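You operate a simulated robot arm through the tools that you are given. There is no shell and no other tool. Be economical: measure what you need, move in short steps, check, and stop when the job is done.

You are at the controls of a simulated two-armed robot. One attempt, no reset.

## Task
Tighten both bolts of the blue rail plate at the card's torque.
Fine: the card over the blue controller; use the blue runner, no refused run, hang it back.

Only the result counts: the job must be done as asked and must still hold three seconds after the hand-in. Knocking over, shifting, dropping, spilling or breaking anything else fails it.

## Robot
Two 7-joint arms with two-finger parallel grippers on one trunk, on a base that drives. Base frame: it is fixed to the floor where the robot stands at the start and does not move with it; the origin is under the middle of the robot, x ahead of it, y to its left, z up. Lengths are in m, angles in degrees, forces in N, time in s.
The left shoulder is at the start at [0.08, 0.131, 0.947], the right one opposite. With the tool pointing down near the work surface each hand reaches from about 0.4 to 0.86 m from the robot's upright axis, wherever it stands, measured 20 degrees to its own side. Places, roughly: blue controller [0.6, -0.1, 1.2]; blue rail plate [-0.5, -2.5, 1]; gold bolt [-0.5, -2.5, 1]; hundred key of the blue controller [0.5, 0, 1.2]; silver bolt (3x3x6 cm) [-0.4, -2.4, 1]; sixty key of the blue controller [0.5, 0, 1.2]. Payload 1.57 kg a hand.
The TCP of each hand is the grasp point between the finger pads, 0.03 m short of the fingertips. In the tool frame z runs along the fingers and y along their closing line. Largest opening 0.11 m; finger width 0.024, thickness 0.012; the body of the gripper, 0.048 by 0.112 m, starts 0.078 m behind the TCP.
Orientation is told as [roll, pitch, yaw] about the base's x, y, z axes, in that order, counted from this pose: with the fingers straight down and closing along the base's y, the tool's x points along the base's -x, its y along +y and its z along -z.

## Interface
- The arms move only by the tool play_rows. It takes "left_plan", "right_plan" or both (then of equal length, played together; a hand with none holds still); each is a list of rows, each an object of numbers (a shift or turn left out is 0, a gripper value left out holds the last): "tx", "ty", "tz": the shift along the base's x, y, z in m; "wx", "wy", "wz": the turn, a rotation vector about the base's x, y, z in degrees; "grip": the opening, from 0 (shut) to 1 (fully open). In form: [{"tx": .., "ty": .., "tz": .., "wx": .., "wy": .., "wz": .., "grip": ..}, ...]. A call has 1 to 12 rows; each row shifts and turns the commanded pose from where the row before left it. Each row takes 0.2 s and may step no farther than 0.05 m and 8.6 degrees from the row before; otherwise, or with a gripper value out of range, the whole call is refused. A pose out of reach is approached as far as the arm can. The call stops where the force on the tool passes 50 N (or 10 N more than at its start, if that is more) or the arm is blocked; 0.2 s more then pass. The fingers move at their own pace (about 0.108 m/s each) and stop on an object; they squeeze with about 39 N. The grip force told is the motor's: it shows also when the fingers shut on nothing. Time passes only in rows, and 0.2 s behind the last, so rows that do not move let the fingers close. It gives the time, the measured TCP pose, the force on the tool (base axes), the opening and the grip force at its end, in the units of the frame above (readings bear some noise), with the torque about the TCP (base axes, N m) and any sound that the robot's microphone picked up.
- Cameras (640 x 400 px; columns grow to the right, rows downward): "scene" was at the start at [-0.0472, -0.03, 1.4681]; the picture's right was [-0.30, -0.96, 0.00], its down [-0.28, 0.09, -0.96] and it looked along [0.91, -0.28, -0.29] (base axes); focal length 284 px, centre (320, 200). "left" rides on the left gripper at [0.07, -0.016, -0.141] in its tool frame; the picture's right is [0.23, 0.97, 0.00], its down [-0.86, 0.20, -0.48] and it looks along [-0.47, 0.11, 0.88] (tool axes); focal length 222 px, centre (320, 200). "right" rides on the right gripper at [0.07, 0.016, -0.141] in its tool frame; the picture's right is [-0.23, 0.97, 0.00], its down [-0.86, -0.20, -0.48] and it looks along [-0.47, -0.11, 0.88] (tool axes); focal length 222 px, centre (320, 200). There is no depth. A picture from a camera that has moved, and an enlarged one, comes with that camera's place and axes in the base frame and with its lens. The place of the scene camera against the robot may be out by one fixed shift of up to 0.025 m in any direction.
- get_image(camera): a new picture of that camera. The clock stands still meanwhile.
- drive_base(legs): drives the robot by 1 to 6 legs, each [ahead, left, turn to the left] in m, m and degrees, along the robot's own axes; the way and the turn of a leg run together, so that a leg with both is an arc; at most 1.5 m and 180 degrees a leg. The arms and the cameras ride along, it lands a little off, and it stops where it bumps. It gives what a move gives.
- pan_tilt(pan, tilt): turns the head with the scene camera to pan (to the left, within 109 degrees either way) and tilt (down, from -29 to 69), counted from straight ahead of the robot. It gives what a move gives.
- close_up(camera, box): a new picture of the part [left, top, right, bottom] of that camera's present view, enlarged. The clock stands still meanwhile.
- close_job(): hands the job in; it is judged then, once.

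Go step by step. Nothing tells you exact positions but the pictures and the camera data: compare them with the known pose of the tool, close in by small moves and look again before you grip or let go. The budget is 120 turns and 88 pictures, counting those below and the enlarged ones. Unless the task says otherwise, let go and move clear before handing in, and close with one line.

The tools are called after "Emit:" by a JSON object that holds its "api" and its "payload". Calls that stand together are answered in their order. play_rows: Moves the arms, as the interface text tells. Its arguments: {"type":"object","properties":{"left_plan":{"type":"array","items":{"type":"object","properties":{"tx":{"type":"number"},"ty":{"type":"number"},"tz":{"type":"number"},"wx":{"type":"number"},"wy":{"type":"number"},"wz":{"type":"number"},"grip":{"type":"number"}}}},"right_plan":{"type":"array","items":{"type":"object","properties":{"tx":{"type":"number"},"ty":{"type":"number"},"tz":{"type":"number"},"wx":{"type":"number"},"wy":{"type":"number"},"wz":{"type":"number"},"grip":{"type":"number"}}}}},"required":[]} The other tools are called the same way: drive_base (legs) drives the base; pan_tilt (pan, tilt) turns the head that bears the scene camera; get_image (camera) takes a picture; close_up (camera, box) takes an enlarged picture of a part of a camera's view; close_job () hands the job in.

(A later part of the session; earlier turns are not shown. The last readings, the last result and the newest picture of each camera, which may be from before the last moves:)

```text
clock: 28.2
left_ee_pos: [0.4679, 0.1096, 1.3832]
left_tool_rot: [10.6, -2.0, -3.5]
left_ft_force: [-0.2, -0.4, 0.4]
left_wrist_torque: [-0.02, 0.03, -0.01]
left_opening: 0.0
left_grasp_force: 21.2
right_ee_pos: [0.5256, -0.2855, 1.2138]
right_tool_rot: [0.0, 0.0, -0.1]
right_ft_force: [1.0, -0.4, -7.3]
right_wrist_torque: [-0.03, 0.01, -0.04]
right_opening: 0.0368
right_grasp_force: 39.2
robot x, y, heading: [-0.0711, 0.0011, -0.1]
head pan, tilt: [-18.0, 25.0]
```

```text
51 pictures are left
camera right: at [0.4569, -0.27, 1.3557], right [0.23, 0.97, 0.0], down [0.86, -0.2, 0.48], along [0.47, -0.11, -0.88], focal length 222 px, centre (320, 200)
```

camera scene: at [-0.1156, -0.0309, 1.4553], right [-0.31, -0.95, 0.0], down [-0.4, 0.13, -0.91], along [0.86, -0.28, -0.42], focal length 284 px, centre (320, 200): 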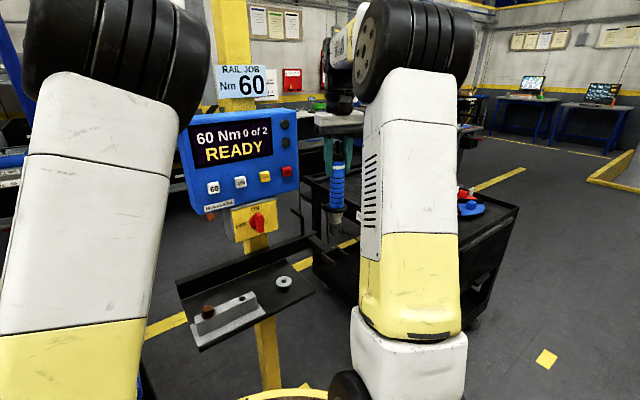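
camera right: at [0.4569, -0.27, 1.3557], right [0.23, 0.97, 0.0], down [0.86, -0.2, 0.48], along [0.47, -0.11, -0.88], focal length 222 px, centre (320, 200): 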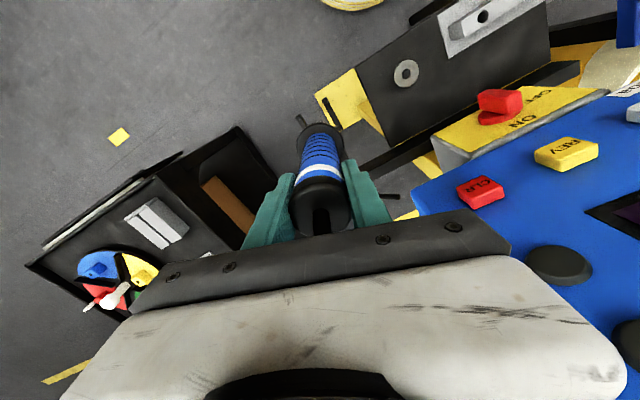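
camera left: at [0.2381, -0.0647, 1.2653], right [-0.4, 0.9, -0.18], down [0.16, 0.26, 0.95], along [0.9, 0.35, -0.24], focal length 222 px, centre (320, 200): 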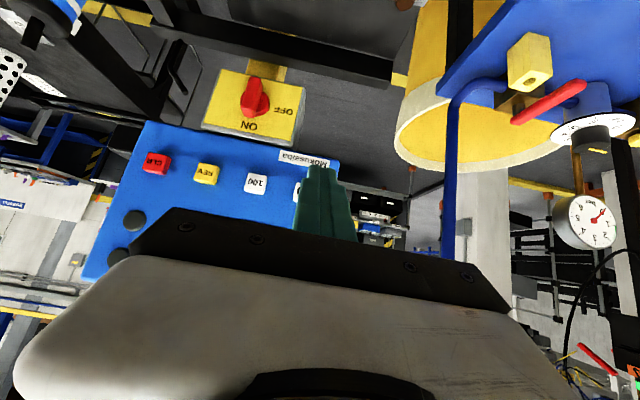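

The runner is free and held vertically, about 7.3 N. I now tuck both hands in for travel to the wall.

Emit:
{"api": "play_rows", "payload": {"right_plan": [{"tz": 0.02, "tx": -0.02}, {"tx": -0.04}, {"tx": -0.04}, {"tx": -0.02, "ty": 0.03, "tz": 0.02}, {"tx": -0.02, "ty": 0.03, "tz": 0.02}, {"ty": 0.03, "tz": 0.02}, {}], "left_plan": [{"tx": -0.02}, {"tx": -0.02}, {"tx": -0.02}, {"tx": -0.02}, {}, {}, {}]}}

Emit:
{"api": "drive_base", "payload": {"legs": [[-0.08, 0, 0], [0, 0, -90]]}}

Emit:
{"api": "pan_tilt", "payload": {"pan": 0, "tilt": 30}}

Emit:
{"api": "get_image", "payload": {"camera": "scene"}}

```text
clock: 29.8
left_ee_pos: [0.3871, 0.1085, 1.3821]
left_tool_rot: [10.5, -2.0, -3.6]
left_ft_force: [-0.3, -0.2, -0.4]
left_wrist_torque: [0.04, 0.0, -0.01]
left_opening: 0.0
left_grasp_force: 21.1
right_ee_pos: [0.3871, -0.1966, 1.2931]
right_tool_rot: [0.0, 0.0, -0.1]
right_ft_force: [0.5, 0.6, -8.3]
right_wrist_torque: [-0.01, 0.02, 0.03]
right_opening: 0.0368
right_grasp_force: 39.1
robot x, y, heading: [-0.063, 0.0019, -0.1]
head pan, tilt: [-18.0, 25.0]
```

```text
clock: 34.8
left_ee_pos: [-0.0602, -0.4591, 1.3827]
left_tool_rot: [10.6, -1.9, -96.4]
left_ft_force: [0.0, -0.1, 0.3]
left_wrist_torque: [0.01, 0.02, 0.01]
left_opening: 0.0
left_grasp_force: 21.4
right_ee_pos: [-0.3675, -0.4439, 1.2924]
right_tool_rot: [-0.1, 0.0, -92.8]
right_ft_force: [-0.3, 0.3, -7.9]
right_wrist_torque: [0.03, 0.01, -0.02]
right_opening: 0.0366
right_grasp_force: 39.3
robot x, y, heading: [-0.1496, -0.0003, -92.8]
head pan, tilt: [-18.0, 25.0]
```

```text
clock: 35.6
left_ee_pos: [-0.0617, -0.4603, 1.3822]
left_tool_rot: [10.7, -1.9, -96.3]
left_ft_force: [0.1, 0.7, -0.8]
left_wrist_torque: [0.02, 0.0, -0.02]
left_opening: 0.0002
left_grasp_force: 20.8
right_ee_pos: [-0.3673, -0.4438, 1.2924]
right_tool_rot: [0.0, -0.1, -92.8]
right_ft_force: [-0.9, 0.1, -7.8]
right_wrist_torque: [0.05, -0.02, 0.0]
right_opening: 0.0368
right_grasp_force: 39.0
robot x, y, heading: [-0.148, -0.0006, -92.6]
head pan, tilt: [0.0, 30.0]
```

```text
50 pictures are left
camera scene: at [-0.142, 0.0469, 1.4473], right [-1.0, 0.05, 0.0], down [0.03, 0.5, -0.87], along [-0.04, -0.86, -0.5], focal length 284 px, centre (320, 200)
```

scene: 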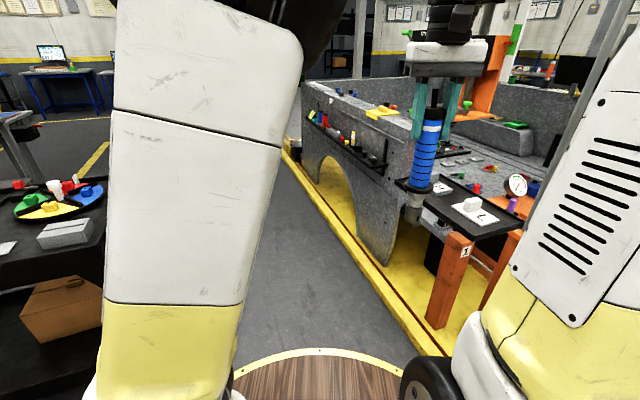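

The runner hangs well in the grip. The corridor runs between the cart and the kerb, so I strafe left a little, drive ahead past the cart, then look.

Emit:
{"api": "drive_base", "payload": {"legs": [[0, 0.2, 0], [1.2, 0, 0], [0.6, 0.1, 0]]}}

Emit:
{"api": "pan_tilt", "payload": {"pan": -50, "tilt": 25}}

Emit:
{"api": "get_image", "payload": {"camera": "scene"}}

```text
clock: 46.0
left_ee_pos: [0.1364, -2.2911, 1.3827]
left_tool_rot: [10.7, -2.0, -96.9]
left_ft_force: [0.0, 0.2, -0.1]
left_wrist_torque: [-0.02, 0.0, -0.03]
left_opening: 0.0
left_grasp_force: 21.2
right_ee_pos: [-0.1688, -2.2748, 1.2931]
right_tool_rot: [0.0, 0.0, -93.3]
right_ft_force: [-0.4, 0.0, -8.4]
right_wrist_torque: [0.02, 0.01, 0.02]
right_opening: 0.0366
right_grasp_force: 39.0
robot x, y, heading: [0.0525, -1.8312, -93.3]
head pan, tilt: [0.0, 30.0]
```

```text
clock: 47.2
left_ee_pos: [0.1358, -2.2913, 1.3835]
left_tool_rot: [10.7, -2.0, -96.8]
left_ft_force: [-0.3, -0.3, 0.4]
left_wrist_torque: [-0.01, -0.01, -0.02]
left_opening: 0.0001
left_grasp_force: 21.1
right_ee_pos: [-0.168, -2.2741, 1.2927]
right_tool_rot: [-0.1, 0.1, -93.2]
right_ft_force: [-0.4, 0.4, -9.4]
right_wrist_torque: [0.05, -0.01, -0.01]
right_opening: 0.0366
right_grasp_force: 39.1
robot x, y, heading: [0.0554, -1.8321, -93.1]
head pan, tilt: [-50.0, 25.0]
```

```text
49 pictures are left
camera scene: at [-0.0087, -1.7502, 1.4553], right [-0.6, 0.8, 0.0], down [0.34, 0.25, -0.91], along [-0.73, -0.54, -0.42], focal length 284 px, centre (320, 200)
```

scene: 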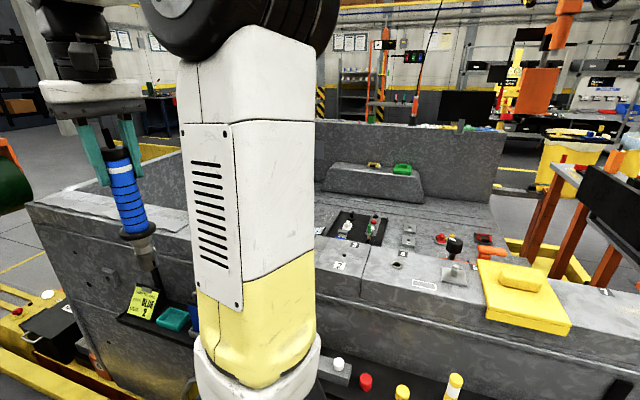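

I turn to face the wall to see the blue plate.

Emit:
{"api": "drive_base", "payload": {"legs": [[0, 0, -65]]}}

Emit:
{"api": "pan_tilt", "payload": {"pan": 20, "tilt": 30}}

Emit:
{"api": "get_image", "payload": {"camera": "scene"}}

Emit:
{"api": "get_image", "payload": {"camera": "left"}}

```text
clock: 50.5
left_ee_pos: [-0.3325, -2.0948, 1.383]
left_tool_rot: [10.6, -1.9, -162.8]
left_ft_force: [-0.4, 0.0, 0.0]
left_wrist_torque: [0.03, -0.02, -0.03]
left_opening: 0.0
left_grasp_force: 21.4
right_ee_pos: [-0.4412, -1.8084, 1.2929]
right_tool_rot: [-0.1, 0.0, -159.3]
right_ft_force: [0.0, 0.0, -7.9]
right_wrist_torque: [0.01, -0.03, 0.02]
right_opening: 0.0362
right_grasp_force: 39.2
robot x, y, heading: [0.0509, -1.8304, -159.3]
head pan, tilt: [-50.0, 25.0]
```

```text
clock: 51.9
left_ee_pos: [-0.3323, -2.0952, 1.3823]
left_tool_rot: [10.6, -1.8, -162.9]
left_ft_force: [0.6, -0.3, 0.5]
left_wrist_torque: [-0.01, 0.03, 0.01]
left_opening: 0.0001
left_grasp_force: 21.4
right_ee_pos: [-0.4407, -1.8087, 1.2921]
right_tool_rot: [0.0, 0.0, -159.3]
right_ft_force: [-1.4, 0.3, -7.9]
right_wrist_torque: [0.01, -0.03, -0.07]
right_opening: 0.0365
right_grasp_force: 39.2
robot x, y, heading: [0.0542, -1.8302, -159.2]
head pan, tilt: [20.0, 30.0]
```

```text
48 pictures are left
camera scene: at [0.1192, -1.8439, 1.4473], right [-0.65, 0.76, 0.0], down [0.38, 0.33, -0.87], along [-0.66, -0.56, -0.5], focal length 284 px, centre (320, 200)
```

scene: 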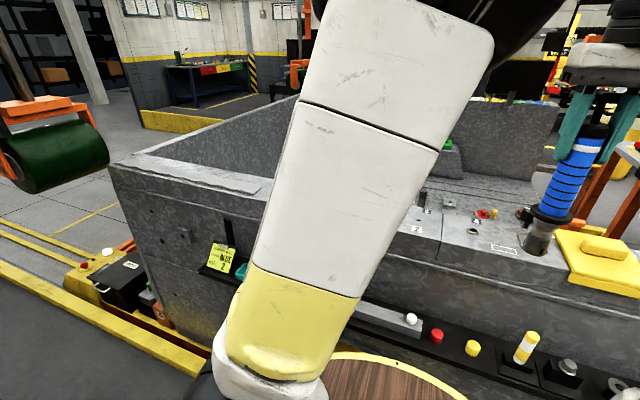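

```text
47 pictures are left
camera left: at [-0.2757, -2.0327, 1.5145], right [0.5, -0.85, 0.17], down [-0.77, -0.35, 0.54], along [-0.39, -0.4, -0.83], focal length 222 px, centre (320, 200)
```

left: 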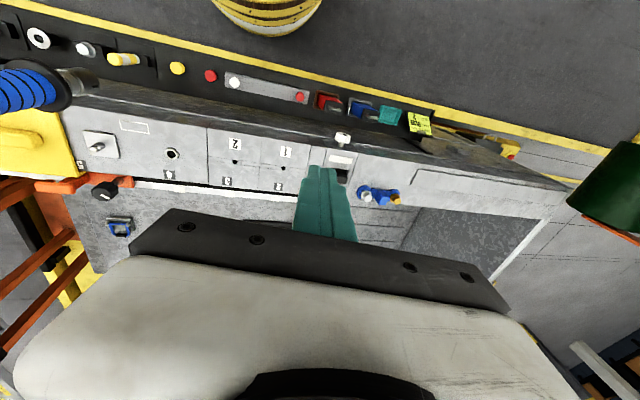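

Emit:
{"api": "close_up", "payload": {"camera": "left", "box": [310, 130, 470, 230]}}

Emit:
{"api": "close_up", "payload": {"camera": "scene", "box": [190, 220, 270, 300]}}

```text
4.00 times, centred on (390, 180) of left
camera zoom: at [-0.2757, -2.0327, 1.5145], right [0.5, -0.85, 0.17], down [-0.77, -0.35, 0.54], along [-0.39, -0.4, -0.83], focal length 888 px, centre (40, 280)
```

zoom: 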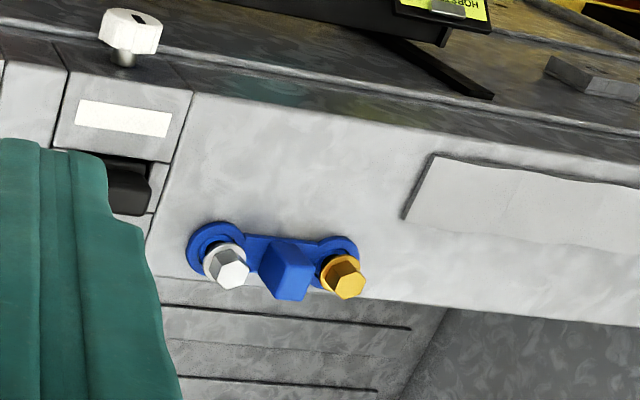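

```text
5.00 times, centred on (230, 260) of scene
camera zoom: at [0.1192, -1.8439, 1.4473], right [-0.65, 0.76, 0.0], down [0.38, 0.33, -0.87], along [-0.66, -0.56, -0.5], focal length 1419 px, centre (770, -100)
```

zoom: 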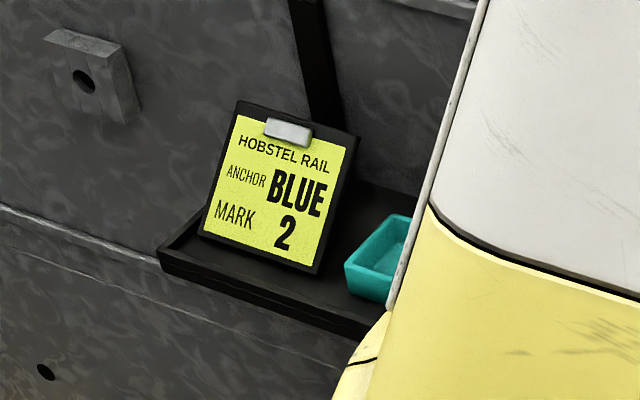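

The blue plate carries a silver bolt at about (-0.439, -2.380) and a gold one at about (-0.411, -2.466), heads near z 1.04. I strafe left about 0.6 m to bring them before the right hand.

Emit:
{"api": "drive_base", "payload": {"legs": [[0, 0.58, -2]]}}

Emit:
{"api": "get_image", "payload": {"camera": "right"}}

Emit:
{"api": "pan_tilt", "payload": {"pan": -15, "tilt": 35}}

Emit:
{"api": "get_image", "payload": {"camera": "scene"}}

```text
clock: 55.2
left_ee_pos: [-0.1333, -2.6319, 1.3818]
left_tool_rot: [10.7, -1.9, -163.4]
left_ft_force: [0.0, 0.0, 0.4]
left_wrist_torque: [-0.01, 0.02, 0.0]
left_opening: 0.0
left_grasp_force: 22.0
right_ee_pos: [-0.2389, -2.3446, 1.2922]
right_tool_rot: [0.0, 0.1, -159.9]
right_ft_force: [-0.5, 0.3, -8.9]
right_wrist_torque: [0.01, -0.01, -0.01]
right_opening: 0.0367
right_grasp_force: 38.9
robot x, y, heading: [0.2545, -2.3732, -160.0]
head pan, tilt: [20.0, 30.0]
```

```text
44 pictures are left
camera right: at [-0.1676, -2.3365, 1.4346], right [0.12, -0.99, 0.0], down [-0.87, -0.11, 0.48], along [-0.47, -0.06, -0.88], focal length 222 px, centre (320, 200)
```

right: 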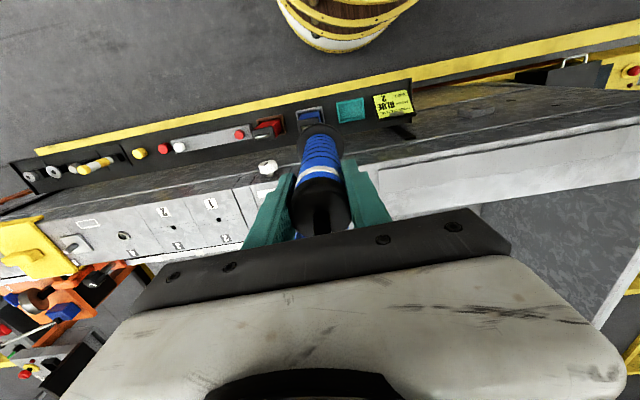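

```text
clock: 56.2
left_ee_pos: [-0.1336, -2.6313, 1.383]
left_tool_rot: [10.7, -1.9, -163.4]
left_ft_force: [0.5, 0.5, -0.1]
left_wrist_torque: [0.04, -0.01, 0.0]
left_opening: 0.0001
left_grasp_force: 21.3
right_ee_pos: [-0.2388, -2.3442, 1.2921]
right_tool_rot: [0.1, 0.1, -159.8]
right_ft_force: [-0.5, -0.7, -8.4]
right_wrist_torque: [0.0, -0.01, 0.0]
right_opening: 0.0367
right_grasp_force: 38.7
robot x, y, heading: [0.2564, -2.378, -160.0]
head pan, tilt: [-15.0, 35.0]
```

```text
43 pictures are left
camera scene: at [0.3021, -2.3356, 1.4395], right [-0.09, 1.0, 0.0], down [0.57, 0.05, -0.82], along [-0.82, -0.07, -0.57], focal length 284 px, centre (320, 200)
```

scene: 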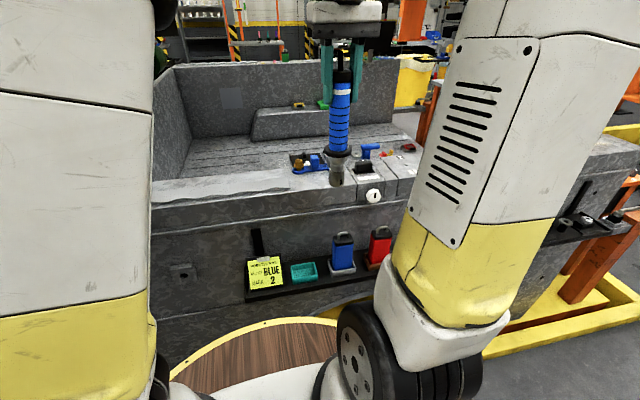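

Emit:
{"api": "close_up", "payload": {"camera": "scene", "box": [270, 120, 390, 200]}}

Emit:
{"api": "get_image", "payload": {"camera": "left"}}

```text
5.00 times, centred on (330, 160) of scene
camera zoom: at [0.3021, -2.3356, 1.4395], right [-0.09, 1.0, 0.0], down [0.57, 0.05, -0.82], along [-0.82, -0.07, -0.57], focal length 1419 px, centre (270, 400)
```

zoom: 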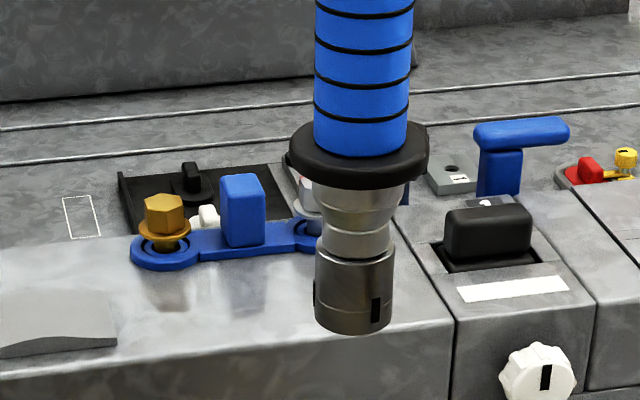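

```text
41 pictures are left
camera left: at [-0.076, -2.571, 1.5144], right [0.5, -0.85, 0.17], down [-0.77, -0.34, 0.54], along [-0.4, -0.4, -0.83], focal length 222 px, centre (320, 200)
```

left: 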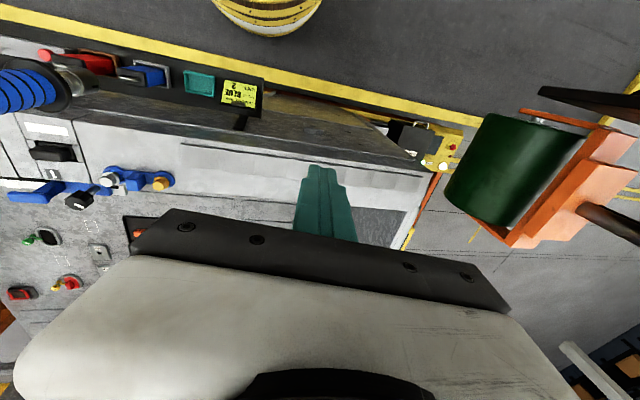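

Emit:
{"api": "close_up", "payload": {"camera": "left", "box": [20, 60, 220, 220]}}

```text
2.50 times, centred on (120, 140) of left
camera zoom: at [-0.076, -2.571, 1.5144], right [0.5, -0.85, 0.17], down [-0.77, -0.34, 0.54], along [-0.4, -0.4, -0.83], focal length 555 px, centre (820, 350)
```

zoom: 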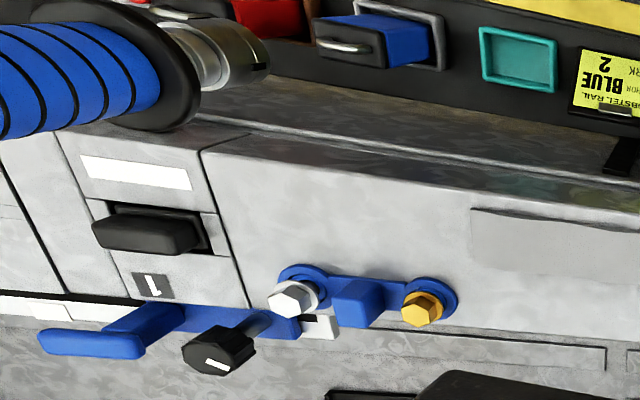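

Triangulating, the silver head top is at (-0.437, -2.375, 1.047) and the gold at (-0.410, -2.462, 1.045). The socket end is about 0.21–0.22 below the TCP. I move the runner over the silver bolt, still above it.

Emit:
{"api": "play_rows", "payload": {"right_plan": [{"tz": 0.01, "tx": -0.03, "ty": -0.005}, {"tx": -0.035, "ty": -0.005}, {"tx": -0.035, "ty": -0.005}, {"tx": -0.035, "ty": -0.005}, {"tx": -0.035, "ty": -0.005}, {"tx": -0.028, "ty": -0.005}, {}]}}

Emit:
{"api": "close_up", "payload": {"camera": "scene", "box": [260, 100, 380, 180]}}

Emit:
{"api": "close_up", "payload": {"camera": "left", "box": [20, 60, 220, 220]}}

```text
clock: 57.8
left_ee_pos: [-0.1327, -2.6322, 1.3814]
left_tool_rot: [10.7, -1.9, -163.4]
left_ft_force: [-0.3, -0.2, 1.2]
left_wrist_torque: [0.0, 0.01, 0.03]
left_opening: 0.0
left_grasp_force: 20.9
right_ee_pos: [-0.4344, -2.3729, 1.3026]
right_tool_rot: [0.0, 0.1, -159.9]
right_ft_force: [-0.8, -0.9, -8.6]
right_wrist_torque: [-0.01, -0.02, -0.02]
right_opening: 0.0365
right_grasp_force: 38.9
robot x, y, heading: [0.2539, -2.3722, -160.0]
head pan, tilt: [-15.0, 35.0]
```

```text
5.00 times, centred on (320, 140) of scene
camera zoom: at [0.3017, -2.3356, 1.4395], right [-0.09, 1.0, 0.0], down [0.57, 0.05, -0.82], along [-0.82, -0.07, -0.57], focal length 1419 px, centre (320, 500)
```

zoom: 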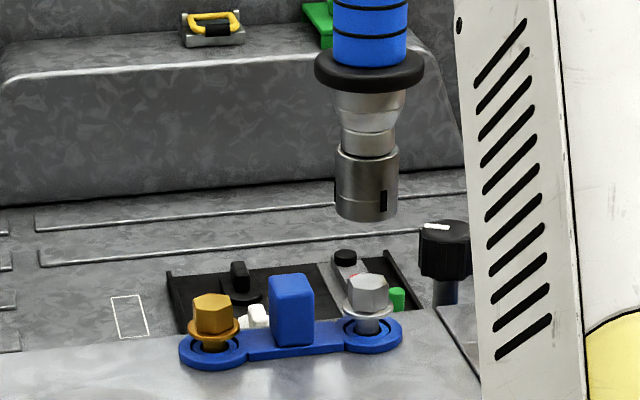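

```text
2.50 times, centred on (120, 140) of left
camera zoom: at [-0.0764, -2.571, 1.5143], right [0.5, -0.85, 0.17], down [-0.77, -0.34, 0.53], along [-0.4, -0.4, -0.83], focal length 555 px, centre (820, 350)
```

zoom: 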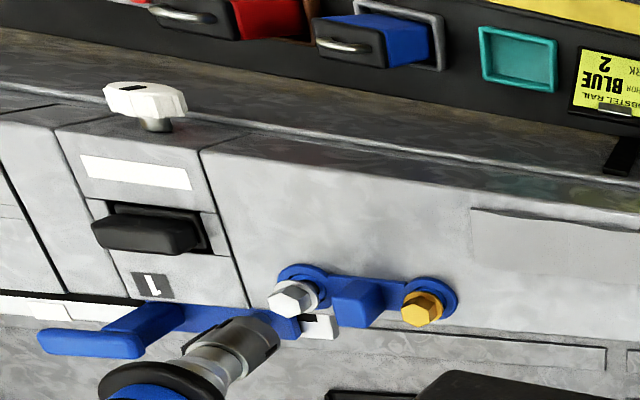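

The sideways alignment looks right, but the left view suggests the socket sits about 1 cm too far from the robot, perhaps from a slight tilt in the grip. I check the tilt with the right camera.

Emit:
{"api": "close_up", "payload": {"camera": "right", "box": [240, 90, 400, 250]}}

```text
2.50 times, centred on (320, 170) of right
camera zoom: at [-0.3648, -2.365, 1.4455], right [0.12, -0.99, 0.0], down [-0.87, -0.11, 0.48], along [-0.47, -0.06, -0.88], focal length 555 px, centre (320, 275)
```

zoom: 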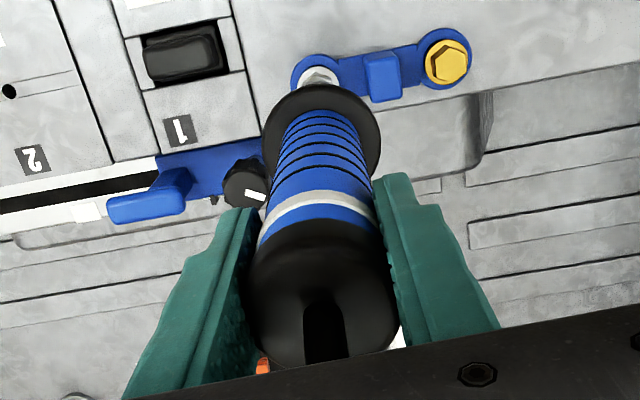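

The right camera shows the runner leaning about 3° forward in the grip, with both bolts visible. I tilt the hand 3° back so the runner stands plumb over the silver bolt, then check again.

Emit:
{"api": "play_rows", "payload": {"right_plan": [{"wx": 1.0, "wy": -2.8}, {}]}}

Emit:
{"api": "close_up", "payload": {"camera": "left", "box": [60, 140, 160, 220]}}

Emit:
{"api": "close_up", "payload": {"camera": "scene", "box": [290, 100, 390, 180]}}

```text
clock: 58.4
left_ee_pos: [-0.133, -2.6331, 1.3829]
left_tool_rot: [10.6, -2.0, -163.3]
left_ft_force: [0.0, 0.9, -0.6]
left_wrist_torque: [0.06, 0.01, 0.0]
left_opening: 0.0001
left_grasp_force: 21.6
right_ee_pos: [-0.4358, -2.3733, 1.305]
right_tool_rot: [0.0, 0.1, -160.0]
right_ft_force: [1.0, 0.2, -8.0]
right_wrist_torque: [-0.02, -0.03, 0.01]
right_opening: 0.0367
right_grasp_force: 38.7
right hand out of reach, approached as far as the arm can: row 1
robot x, y, heading: [0.2549, -2.3711, -160.1]
head pan, tilt: [-15.0, 35.0]
```

```text
5.00 times, centred on (110, 180) of left
camera zoom: at [-0.0762, -2.571, 1.5144], right [0.5, -0.85, 0.17], down [-0.77, -0.34, 0.54], along [-0.4, -0.4, -0.83], focal length 1111 px, centre (1370, 300)
```

zoom: 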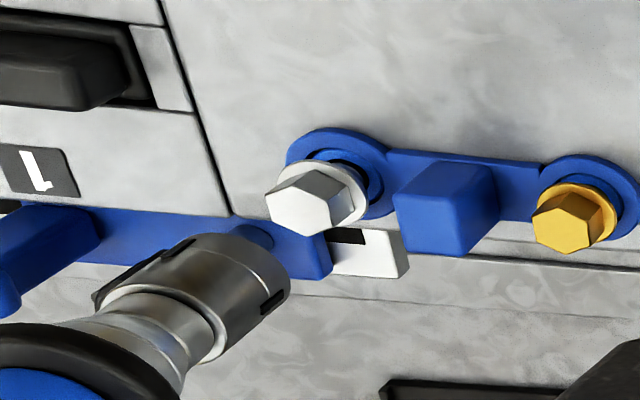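

```text
5.00 times, centred on (340, 140) of scene
camera zoom: at [0.3019, -2.3356, 1.4395], right [-0.09, 1.0, 0.0], down [0.57, 0.05, -0.82], along [-0.82, -0.07, -0.57], focal length 1419 px, centre (220, 500)
```

zoom: 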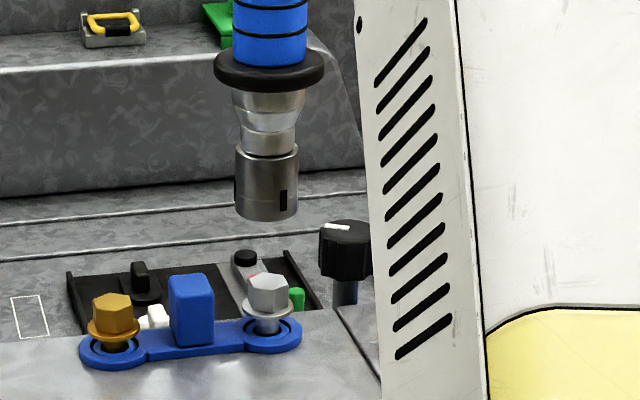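

The tilt was out of reach, and the left view puts the socket about 12 mm too far out. There is about 0.2 m of floor before the kerb, so I pull the hand back 6 cm and drive 6 cm closer before correcting the tilt.

Emit:
{"api": "play_rows", "payload": {"right_plan": [{"tx": 0.035, "ty": 0.012}, {"tx": 0.033, "ty": 0.012}, {}]}}

Emit:
{"api": "drive_base", "payload": {"legs": [[0.06, 0, 0]]}}

Emit:
{"api": "play_rows", "payload": {"right_plan": [{"wx": 1.1, "wy": -3.1}, {}]}}

```text
clock: 59.2
left_ee_pos: [-0.1336, -2.632, 1.3822]
left_tool_rot: [10.8, -1.9, -163.5]
left_ft_force: [0.4, 0.5, 0.2]
left_wrist_torque: [0.05, 0.0, 0.01]
left_opening: 0.0
left_grasp_force: 21.3
right_ee_pos: [-0.369, -2.3506, 1.3029]
right_tool_rot: [0.1, -0.1, -159.8]
right_ft_force: [0.5, 0.5, -8.1]
right_wrist_torque: [0.03, -0.02, 0.01]
right_opening: 0.0364
right_grasp_force: 38.7
robot x, y, heading: [0.2562, -2.3751, -159.8]
head pan, tilt: [-15.0, 35.0]
```

```text
clock: 60.1
left_ee_pos: [-0.1892, -2.6534, 1.382]
left_tool_rot: [10.6, -1.9, -163.4]
left_ft_force: [0.5, 0.3, 0.3]
left_wrist_torque: [-0.01, 0.04, -0.01]
left_opening: 0.0001
left_grasp_force: 21.6
right_ee_pos: [-0.4247, -2.3717, 1.3032]
right_tool_rot: [-0.1, 0.1, -160.0]
right_ft_force: [1.1, 0.7, -7.8]
right_wrist_torque: [0.02, -0.02, -0.03]
right_opening: 0.0368
right_grasp_force: 39.6
robot x, y, heading: [0.1985, -2.3933, -160.2]
head pan, tilt: [-15.0, 35.0]
```

```text
clock: 60.8
left_ee_pos: [-0.19, -2.652, 1.3836]
left_tool_rot: [10.7, -1.8, -163.4]
left_ft_force: [0.3, -0.2, -0.3]
left_wrist_torque: [0.0, 0.01, 0.03]
left_opening: 0.0001
left_grasp_force: 21.0
right_ee_pos: [-0.4248, -2.3719, 1.3021]
right_tool_rot: [0.1, 3.3, -159.8]
right_ft_force: [0.2, 0.9, -7.5]
right_wrist_torque: [-0.02, 0.01, -0.01]
right_opening: 0.0364
right_grasp_force: 38.8
robot x, y, heading: [0.2034, -2.3949, -159.8]
head pan, tilt: [-15.0, 35.0]
```

Emit:
{"api": "close_up", "payload": {"camera": "left", "box": [60, 110, 200, 222]}}

Emit:
{"api": "close_up", "payload": {"camera": "scene", "box": [280, 100, 380, 180]}}

```text
3.57 times, centred on (130, 166) of left
camera zoom: at [-0.1325, -2.5916, 1.5144], right [0.5, -0.85, 0.17], down [-0.77, -0.34, 0.54], along [-0.4, -0.4, -0.83], focal length 793 px, centre (999, 321)
```

zoom: 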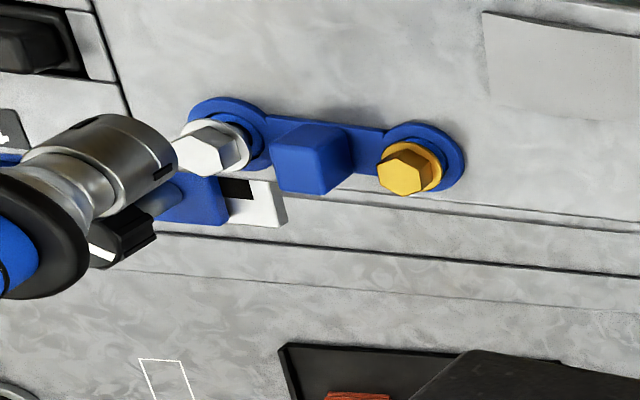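

```text
5.00 times, centred on (330, 140) of scene
camera zoom: at [0.2457, -2.3562, 1.4395], right [-0.09, 1.0, 0.0], down [0.57, 0.05, -0.82], along [-0.82, -0.07, -0.57], focal length 1419 px, centre (270, 500)
```

zoom: 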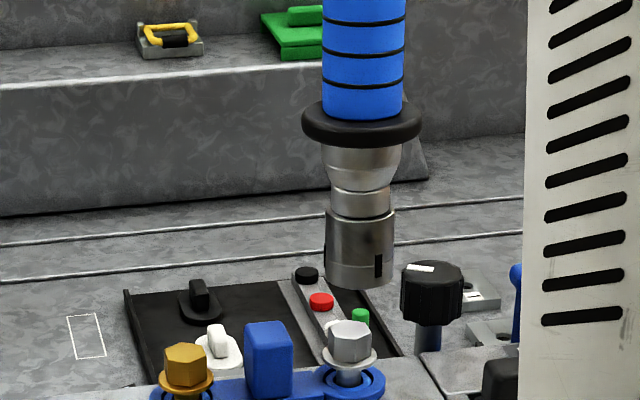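

The bolt is about 7.5 mm further in -x and 3.5 mm in -y from the socket. I correct, lower 2.5 cm and look again.

Emit:
{"api": "play_rows", "payload": {"right_plan": [{"tx": -0.0075, "ty": -0.0035}, {"tz": -0.015}, {"tz": -0.01}, {}]}}

Emit:
{"api": "close_up", "payload": {"camera": "left", "box": [80, 110, 180, 190]}}

Emit:
{"api": "close_up", "payload": {"camera": "scene", "box": [290, 120, 390, 200]}}

```text
clock: 61.8
left_ee_pos: [-0.1906, -2.6523, 1.3838]
left_tool_rot: [10.7, -1.9, -163.4]
left_ft_force: [-0.3, -0.2, 0.1]
left_wrist_torque: [-0.03, 0.0, 0.0]
left_opening: 0.0001
left_grasp_force: 21.0
right_ee_pos: [-0.4306, -2.3742, 1.2783]
right_tool_rot: [0.2, 3.4, -159.8]
right_ft_force: [0.0, -0.5, -8.1]
right_wrist_torque: [0.0, 0.02, 0.03]
right_opening: 0.0367
right_grasp_force: 39.4
robot x, y, heading: [0.1991, -2.3938, -160.0]
head pan, tilt: [-15.0, 35.0]
```

```text
5.00 times, centred on (130, 150) of left
camera zoom: at [-0.1324, -2.5917, 1.5144], right [0.5, -0.85, 0.17], down [-0.77, -0.34, 0.54], along [-0.4, -0.4, -0.83], focal length 1111 px, centre (1270, 450)
```

zoom: 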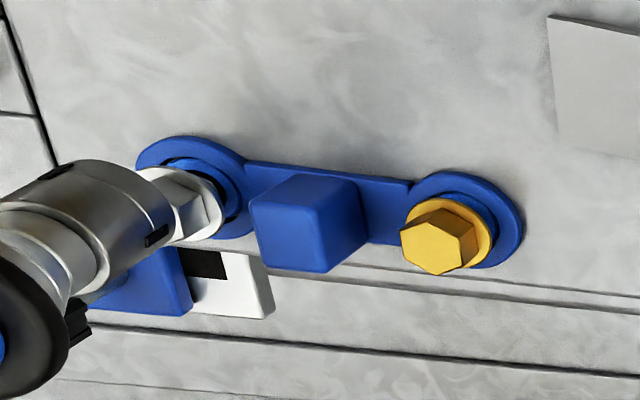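

```text
5.00 times, centred on (340, 160) of scene
camera zoom: at [0.2457, -2.3562, 1.4395], right [-0.09, 1.0, 0.0], down [0.57, 0.05, -0.82], along [-0.82, -0.07, -0.57], focal length 1419 px, centre (220, 400)
```

zoom: 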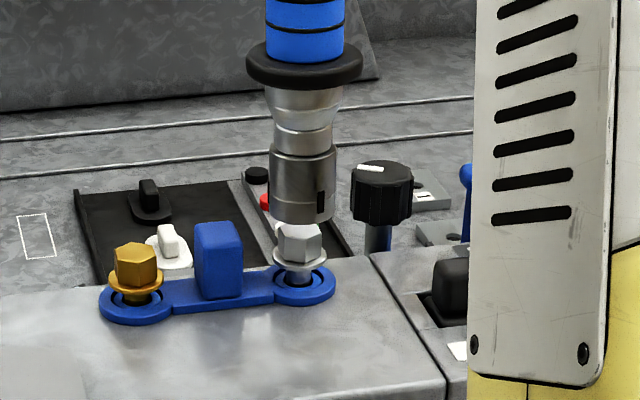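

The socket is within about 3 mm of the silver head. I make a small correction and lower gently, watching the force.

Emit:
{"api": "play_rows", "payload": {"right_plan": [{"tx": -0.003, "ty": -0.001}, {"tz": -0.006}, {"tz": -0.004}, {"tz": -0.004}, {}]}}

Emit:
{"api": "close_up", "payload": {"camera": "left", "box": [80, 110, 180, 190]}}

Emit:
{"api": "close_up", "payload": {"camera": "scene", "box": [290, 120, 390, 200]}}

```text
clock: 63.0
left_ee_pos: [-0.1911, -2.6536, 1.3831]
left_tool_rot: [10.7, -1.9, -163.3]
left_ft_force: [-0.2, -0.4, -0.5]
left_wrist_torque: [-0.02, 0.02, 0.02]
left_opening: 0.0002
left_grasp_force: 21.1
right_ee_pos: [-0.4355, -2.3753, 1.264]
right_tool_rot: [0.2, 3.4, -159.8]
right_ft_force: [0.4, -0.5, -8.6]
right_wrist_torque: [0.03, 0.03, 0.01]
right_opening: 0.0367
right_grasp_force: 38.9
robot x, y, heading: [0.1946, -2.3954, -159.8]
head pan, tilt: [-15.0, 35.0]
```

```text
5.00 times, centred on (130, 150) of left
camera zoom: at [-0.1324, -2.5916, 1.5144], right [0.5, -0.85, 0.17], down [-0.77, -0.34, 0.54], along [-0.4, -0.4, -0.83], focal length 1111 px, centre (1270, 450)
```

zoom: 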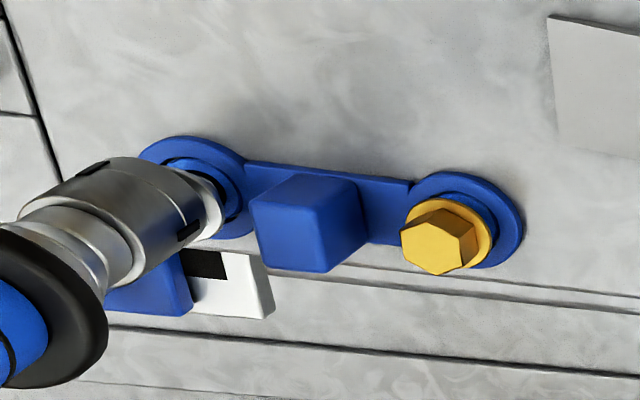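

```text
5.00 times, centred on (340, 160) of scene
camera zoom: at [0.2457, -2.3562, 1.4395], right [-0.09, 1.0, 0.0], down [0.57, 0.05, -0.82], along [-0.82, -0.07, -0.57], focal length 1419 px, centre (220, 400)
```

zoom: 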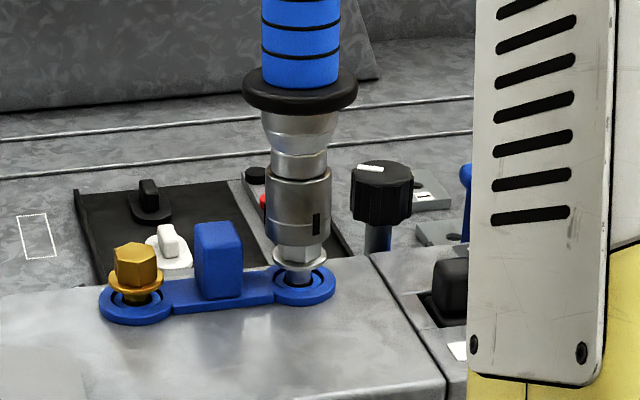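

The socket is sliding over the silver head without force. I lower on until it seats.

Emit:
{"api": "play_rows", "payload": {"right_plan": [{"tz": -0.004}, {"tz": -0.003}, {"tz": -0.003}, {}]}}

```text
clock: 63.8
left_ee_pos: [-0.1895, -2.6532, 1.3836]
left_tool_rot: [10.8, -2.0, -163.4]
left_ft_force: [1.0, -0.3, -0.7]
left_wrist_torque: [0.0, 0.03, -0.03]
left_opening: 0.0001
left_grasp_force: 21.8
right_ee_pos: [-0.433, -2.3752, 1.2623]
right_tool_rot: [0.0, 2.6, -159.9]
right_ft_force: [4.9, 0.8, 8.6]
right_wrist_torque: [0.22, -0.85, 0.0]
right_opening: 0.0363
right_grasp_force: 38.9
robot x, y, heading: [0.1999, -2.394, -159.8]
head pan, tilt: [-15.0, 35.0]
stopped in row 4 (right hand): the force on the tool passed its limit at 56 N (the readings are from after the stop); the commanded pose is now the measured one
```

Emit:
{"api": "close_up", "payload": {"camera": "scene", "box": [290, 120, 390, 200]}}

Emit:
{"api": "close_up", "payload": {"camera": "left", "box": [80, 110, 180, 190]}}

```text
5.00 times, centred on (340, 160) of scene
camera zoom: at [0.247, -2.3561, 1.4395], right [-0.09, 1.0, 0.0], down [0.57, 0.05, -0.82], along [-0.82, -0.07, -0.57], focal length 1419 px, centre (220, 400)
```

zoom: 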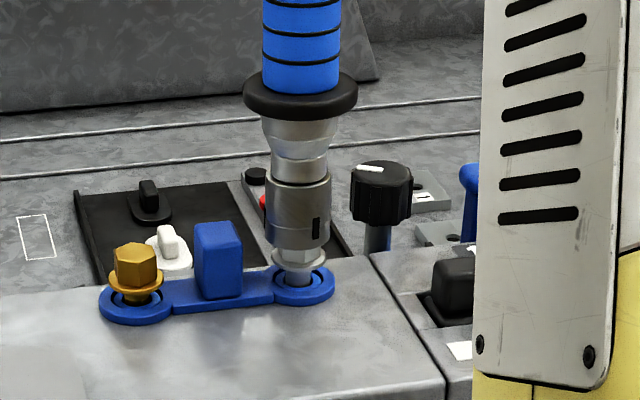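

```text
5.00 times, centred on (130, 150) of left
camera zoom: at [-0.1312, -2.5915, 1.5146], right [0.5, -0.85, 0.17], down [-0.77, -0.34, 0.54], along [-0.4, -0.4, -0.83], focal length 1111 px, centre (1270, 450)
```

zoom: 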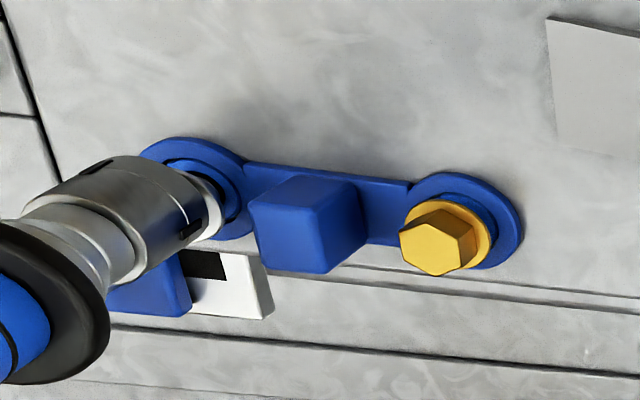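

The runner touched the head top at about TCP z 1.258, with no sound. I zoom in tightly to judge the remaining offset.

Emit:
{"api": "close_up", "payload": {"camera": "left", "box": [90, 130, 140, 165]}}

```text
11.43 times, centred on (115, 148) of left
camera zoom: at [-0.1312, -2.5915, 1.5146], right [0.5, -0.85, 0.17], down [-0.77, -0.34, 0.54], along [-0.4, -0.4, -0.83], focal length 2538 px, centre (2663, 800)
```

zoom: 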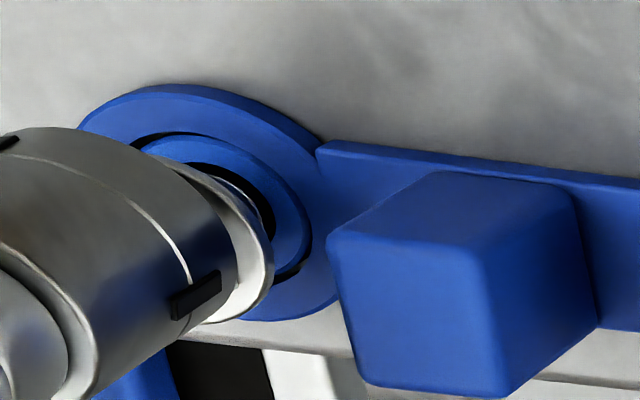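

The socket sits about 6 mm short, toward the robot, and the contact torque agrees. I lift 8 mm, shift, and lower again in fine steps.

Emit:
{"api": "play_rows", "payload": {"right_plan": [{"tz": 0.008}, {"tx": -0.006, "ty": 0.0005}, {}, {"tz": -0.005}, {"tz": -0.003}, {"tz": -0.002}, {"tz": -0.002}, {}]}}

```text
clock: 65.6
left_ee_pos: [-0.1883, -2.6528, 1.3818]
left_tool_rot: [10.7, -1.9, -163.4]
left_ft_force: [-0.1, -0.2, 0.3]
left_wrist_torque: [0.02, 0.02, 0.01]
left_opening: 0.0
left_grasp_force: 20.6
right_ee_pos: [-0.4404, -2.3738, 1.257]
right_tool_rot: [0.2, 2.8, -159.9]
right_ft_force: [-0.5, 0.0, -7.8]
right_wrist_torque: [-0.17, 0.17, -0.01]
right_opening: 0.0365
right_grasp_force: 39.0
robot x, y, heading: [0.2008, -2.3944, -159.8]
head pan, tilt: [-15.0, 35.0]
```

No resistance at 1.257, so the socket is going over the head. I continue down.

Emit:
{"api": "play_rows", "payload": {"right_plan": [{"tz": -0.002}, {"tz": -0.002}, {"tz": -0.002}, {}]}}

```text
clock: 66.6
left_ee_pos: [-0.1898, -2.6536, 1.3819]
left_tool_rot: [10.7, -2.0, -163.4]
left_ft_force: [-0.2, 1.2, 0.2]
left_wrist_torque: [0.05, 0.01, -0.03]
left_opening: 0.0001
left_grasp_force: 21.6
right_ee_pos: [-0.4401, -2.374, 1.2504]
right_tool_rot: [-0.1, 2.6, -159.9]
right_ft_force: [-0.6, 1.1, -8.4]
right_wrist_torque: [0.19, 0.23, 0.04]
right_opening: 0.0363
right_grasp_force: 38.6
robot x, y, heading: [0.1954, -2.3919, -159.8]
head pan, tilt: [-15.0, 35.0]
```

Emit:
{"api": "play_rows", "payload": {"right_plan": [{"tz": -0.002}, {"tz": -0.002}, {"tz": -0.002}, {}]}}

Emit:
{"api": "close_up", "payload": {"camera": "scene", "box": [290, 120, 390, 200]}}

```text
clock: 67.6
left_ee_pos: [-0.1894, -2.6533, 1.383]
left_tool_rot: [10.7, -2.0, -163.5]
left_ft_force: [-0.5, 0.2, 0.4]
left_wrist_torque: [-0.01, 0.0, 0.0]
left_opening: 0.0001
left_grasp_force: 21.3
right_ee_pos: [-0.4403, -2.3763, 1.2438]
right_tool_rot: [0.1, 2.8, -159.9]
right_ft_force: [-2.4, 1.8, -8.4]
right_wrist_torque: [0.06, 0.07, 0.05]
right_opening: 0.0368
right_grasp_force: 39.3
robot x, y, heading: [0.1993, -2.3955, -159.9]
head pan, tilt: [-15.0, 35.0]
```

```text
5.00 times, centred on (340, 160) of scene
camera zoom: at [0.2457, -2.3561, 1.4395], right [-0.09, 1.0, 0.0], down [0.57, 0.05, -0.82], along [-0.82, -0.07, -0.57], focal length 1419 px, centre (220, 400)
```

zoom: 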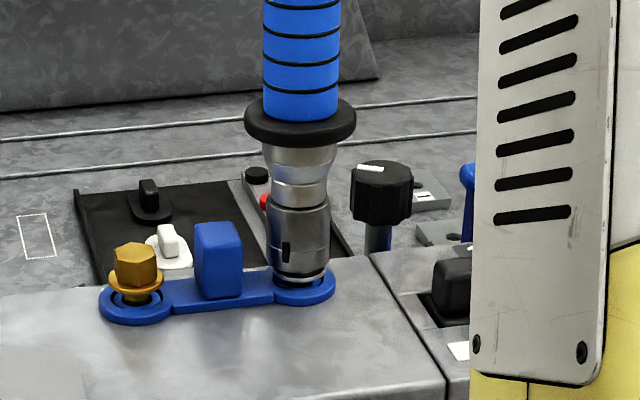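

The socket covers the head and its slot has turned, so it is engaged. I press on gently and listen for the runner.

Emit:
{"api": "play_rows", "payload": {"right_plan": [{"tz": -0.002}, {"tz": -0.002}, {}, {}, {}]}}

```text
clock: 68.8
left_ee_pos: [-0.1908, -2.6529, 1.3823]
left_tool_rot: [10.7, -1.9, -163.4]
left_ft_force: [0.4, 0.2, -0.1]
left_wrist_torque: [0.01, 0.0, 0.0]
left_opening: 0.0
left_grasp_force: 21.2
right_ee_pos: [-0.4414, -2.3745, 1.2413]
right_tool_rot: [0.2, 2.7, -159.9]
right_ft_force: [0.0, -0.3, -8.8]
right_wrist_torque: [0.01, -0.02, 0.25]
right_opening: 0.0367
right_grasp_force: 39.0
robot x, y, heading: [0.1963, -2.394, -160.0]
head pan, tilt: [-15.0, 35.0]
```

Emit:
{"api": "play_rows", "payload": {"right_plan": [{"tz": -0.002}, {"tz": -0.002}, {"tz": -0.002}, {}, {}]}}

```text
clock: 70.0
left_ee_pos: [-0.1888, -2.6534, 1.3835]
left_tool_rot: [10.6, -1.9, -163.3]
left_ft_force: [-0.3, -0.7, -0.3]
left_wrist_torque: [0.0, -0.01, 0.02]
left_opening: 0.0002
left_grasp_force: 21.2
right_ee_pos: [-0.4402, -2.3753, 1.2369]
right_tool_rot: [0.0, 2.6, -159.9]
right_ft_force: [0.9, 1.9, 17.6]
right_wrist_torque: [0.31, 0.11, -0.01]
right_opening: 0.0365
right_grasp_force: 38.6
robot x, y, heading: [0.1966, -2.3953, -159.9]
head pan, tilt: [-15.0, 35.0]
```

Emit:
{"api": "play_rows", "payload": {"right_plan": [{"tz": -0.002}, {}, {}, {}, {}, {}]}}

Emit:
{"api": "pan_tilt", "payload": {"pan": -108, "tilt": 8}}

Emit:
{"api": "get_image", "payload": {"camera": "scene"}}

```text
clock: 70.6
left_ee_pos: [-0.1892, -2.653, 1.3828]
left_tool_rot: [10.7, -1.9, -163.4]
left_ft_force: [-0.2, 0.4, 0.4]
left_wrist_torque: [0.03, 0.02, 0.03]
left_opening: 0.0002
left_grasp_force: 20.8
right_ee_pos: [-0.4394, -2.3747, 1.2366]
right_tool_rot: [0.1, 2.3, -159.9]
right_ft_force: [4.9, 1.6, 7.5]
right_wrist_torque: [0.22, -0.8, -0.02]
right_opening: 0.0367
right_grasp_force: 39.5
robot x, y, heading: [0.1957, -2.3925, -159.9]
head pan, tilt: [-15.0, 35.0]
stopped in row 3 (right hand): the force on the tool passed its limit at 52 N (the readings are from after the stop); the commanded pose is now the measured one
```

```text
clock: 72.3
left_ee_pos: [-0.1883, -2.6521, 1.384]
left_tool_rot: [10.6, -1.8, -163.4]
left_ft_force: [-0.4, 0.1, 0.6]
left_wrist_torque: [0.0, 0.04, -0.03]
left_opening: 0.0002
left_grasp_force: 21.3
right_ee_pos: [-0.4402, -2.3747, 1.2354]
right_tool_rot: [0.0, 2.2, -159.9]
right_ft_force: [4.7, 2.2, 22.2]
right_wrist_torque: [0.47, -0.78, -0.02]
right_opening: 0.0365
right_grasp_force: 38.8
robot x, y, heading: [0.1994, -2.3899, -159.7]
head pan, tilt: [-108.0, 8.0]
```

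```text
24 pictures are left
camera scene: at [0.3312, -2.2557, 1.4828], right [1.0, 0.04, 0.0], down [0.0, -0.14, -0.99], along [-0.04, 0.99, -0.14], focal length 284 px, centre (320, 200)
```

scene: 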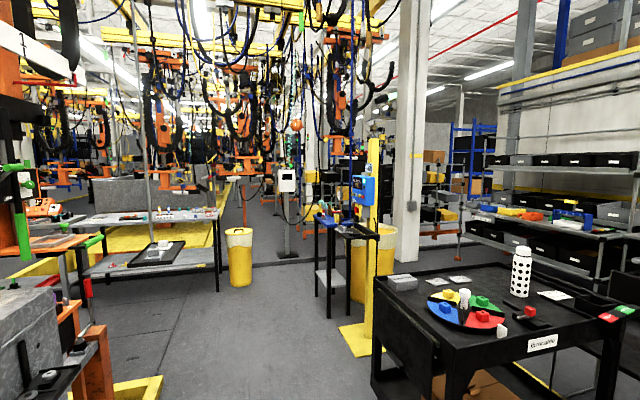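

Emit:
{"api": "close_up", "payload": {"camera": "scene", "box": [340, 165, 390, 215]}}

```text
8.00 times, centred on (365, 190) of scene
camera zoom: at [0.3312, -2.2557, 1.4828], right [1.0, 0.04, 0.0], down [0.0, -0.14, -0.99], along [-0.04, 0.99, -0.14], focal length 2270 px, centre (-40, 280)
```

zoom: 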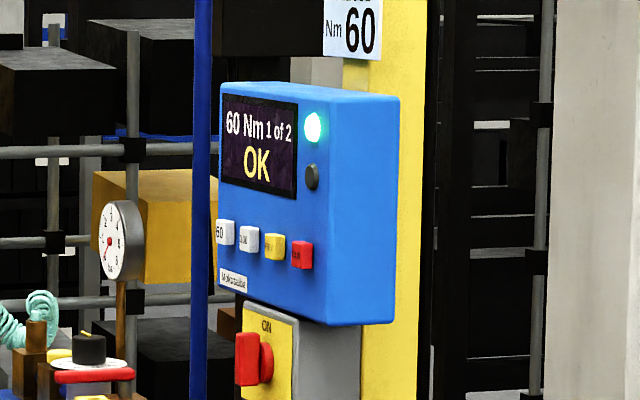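

The display reads "60 Nm 1 of 2 OK", so the silver bolt is done. I lift off straight up and move over to the gold bolt by the measured spacing.

Emit:
{"api": "play_rows", "payload": {"right_plan": [{"tz": 0.01}, {"tz": 0.02}, {"tz": 0.03}, {"tx": 0.009, "ty": -0.029}, {"tx": 0.009, "ty": -0.029}, {"tx": 0.009, "ty": -0.029}, {}]}}

Emit:
{"api": "pan_tilt", "payload": {"pan": -15, "tilt": 35}}

Emit:
{"api": "close_up", "payload": {"camera": "scene", "box": [270, 110, 370, 190]}}

Emit:
{"api": "close_up", "payload": {"camera": "left", "box": [90, 110, 200, 190]}}

```text
clock: 73.9
left_ee_pos: [-0.1902, -2.6527, 1.3825]
left_tool_rot: [10.7, -2.0, -163.4]
left_ft_force: [0.4, -0.6, 0.1]
left_wrist_torque: [0.04, -0.01, 0.03]
left_opening: 0.0
left_grasp_force: 21.6
right_ee_pos: [-0.4122, -2.4627, 1.2948]
right_tool_rot: [-0.1, 2.5, -159.9]
right_ft_force: [0.3, 0.5, -7.7]
right_wrist_torque: [-0.02, -0.02, 0.0]
right_opening: 0.0365
right_grasp_force: 38.7
robot x, y, heading: [0.1957, -2.3941, -159.9]
head pan, tilt: [-108.0, 8.0]
```

```text
clock: 75.5
left_ee_pos: [-0.1902, -2.6547, 1.3824]
left_tool_rot: [10.8, -1.9, -163.4]
left_ft_force: [0.1, 0.2, -0.2]
left_wrist_torque: [0.02, 0.0, 0.03]
left_opening: 0.0003
left_grasp_force: 21.3
right_ee_pos: [-0.4115, -2.4634, 1.2957]
right_tool_rot: [-0.1, 2.4, -160.0]
right_ft_force: [0.5, 0.1, -8.3]
right_wrist_torque: [-0.01, 0.02, -0.01]
right_opening: 0.0366
right_grasp_force: 39.1
robot x, y, heading: [0.1962, -2.3927, -160.0]
head pan, tilt: [-15.0, 35.0]
```

```text
5.00 times, centred on (320, 150) of scene
camera zoom: at [0.2458, -2.3562, 1.4395], right [-0.09, 1.0, 0.0], down [0.57, 0.05, -0.82], along [-0.82, -0.07, -0.57], focal length 1419 px, centre (320, 450)
```

zoom: 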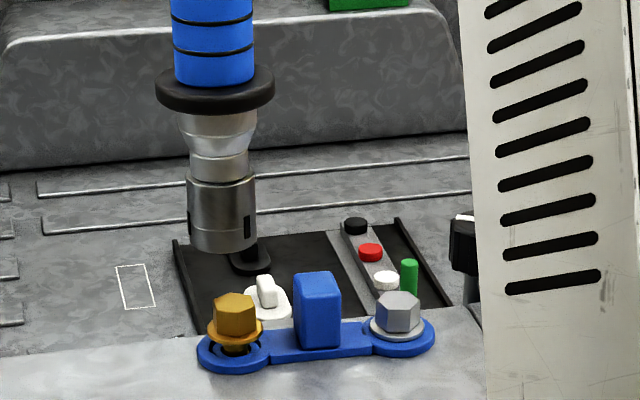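

```text
5.00 times, centred on (145, 150) of left
camera zoom: at [-0.1324, -2.5916, 1.5144], right [0.5, -0.85, 0.17], down [-0.77, -0.34, 0.54], along [-0.4, -0.4, -0.83], focal length 1111 px, centre (1195, 450)
```

zoom: 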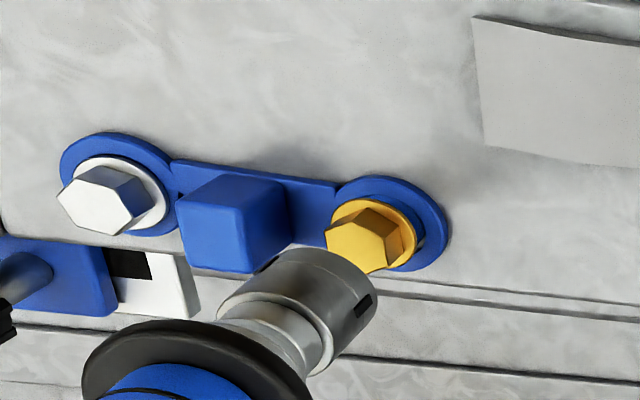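

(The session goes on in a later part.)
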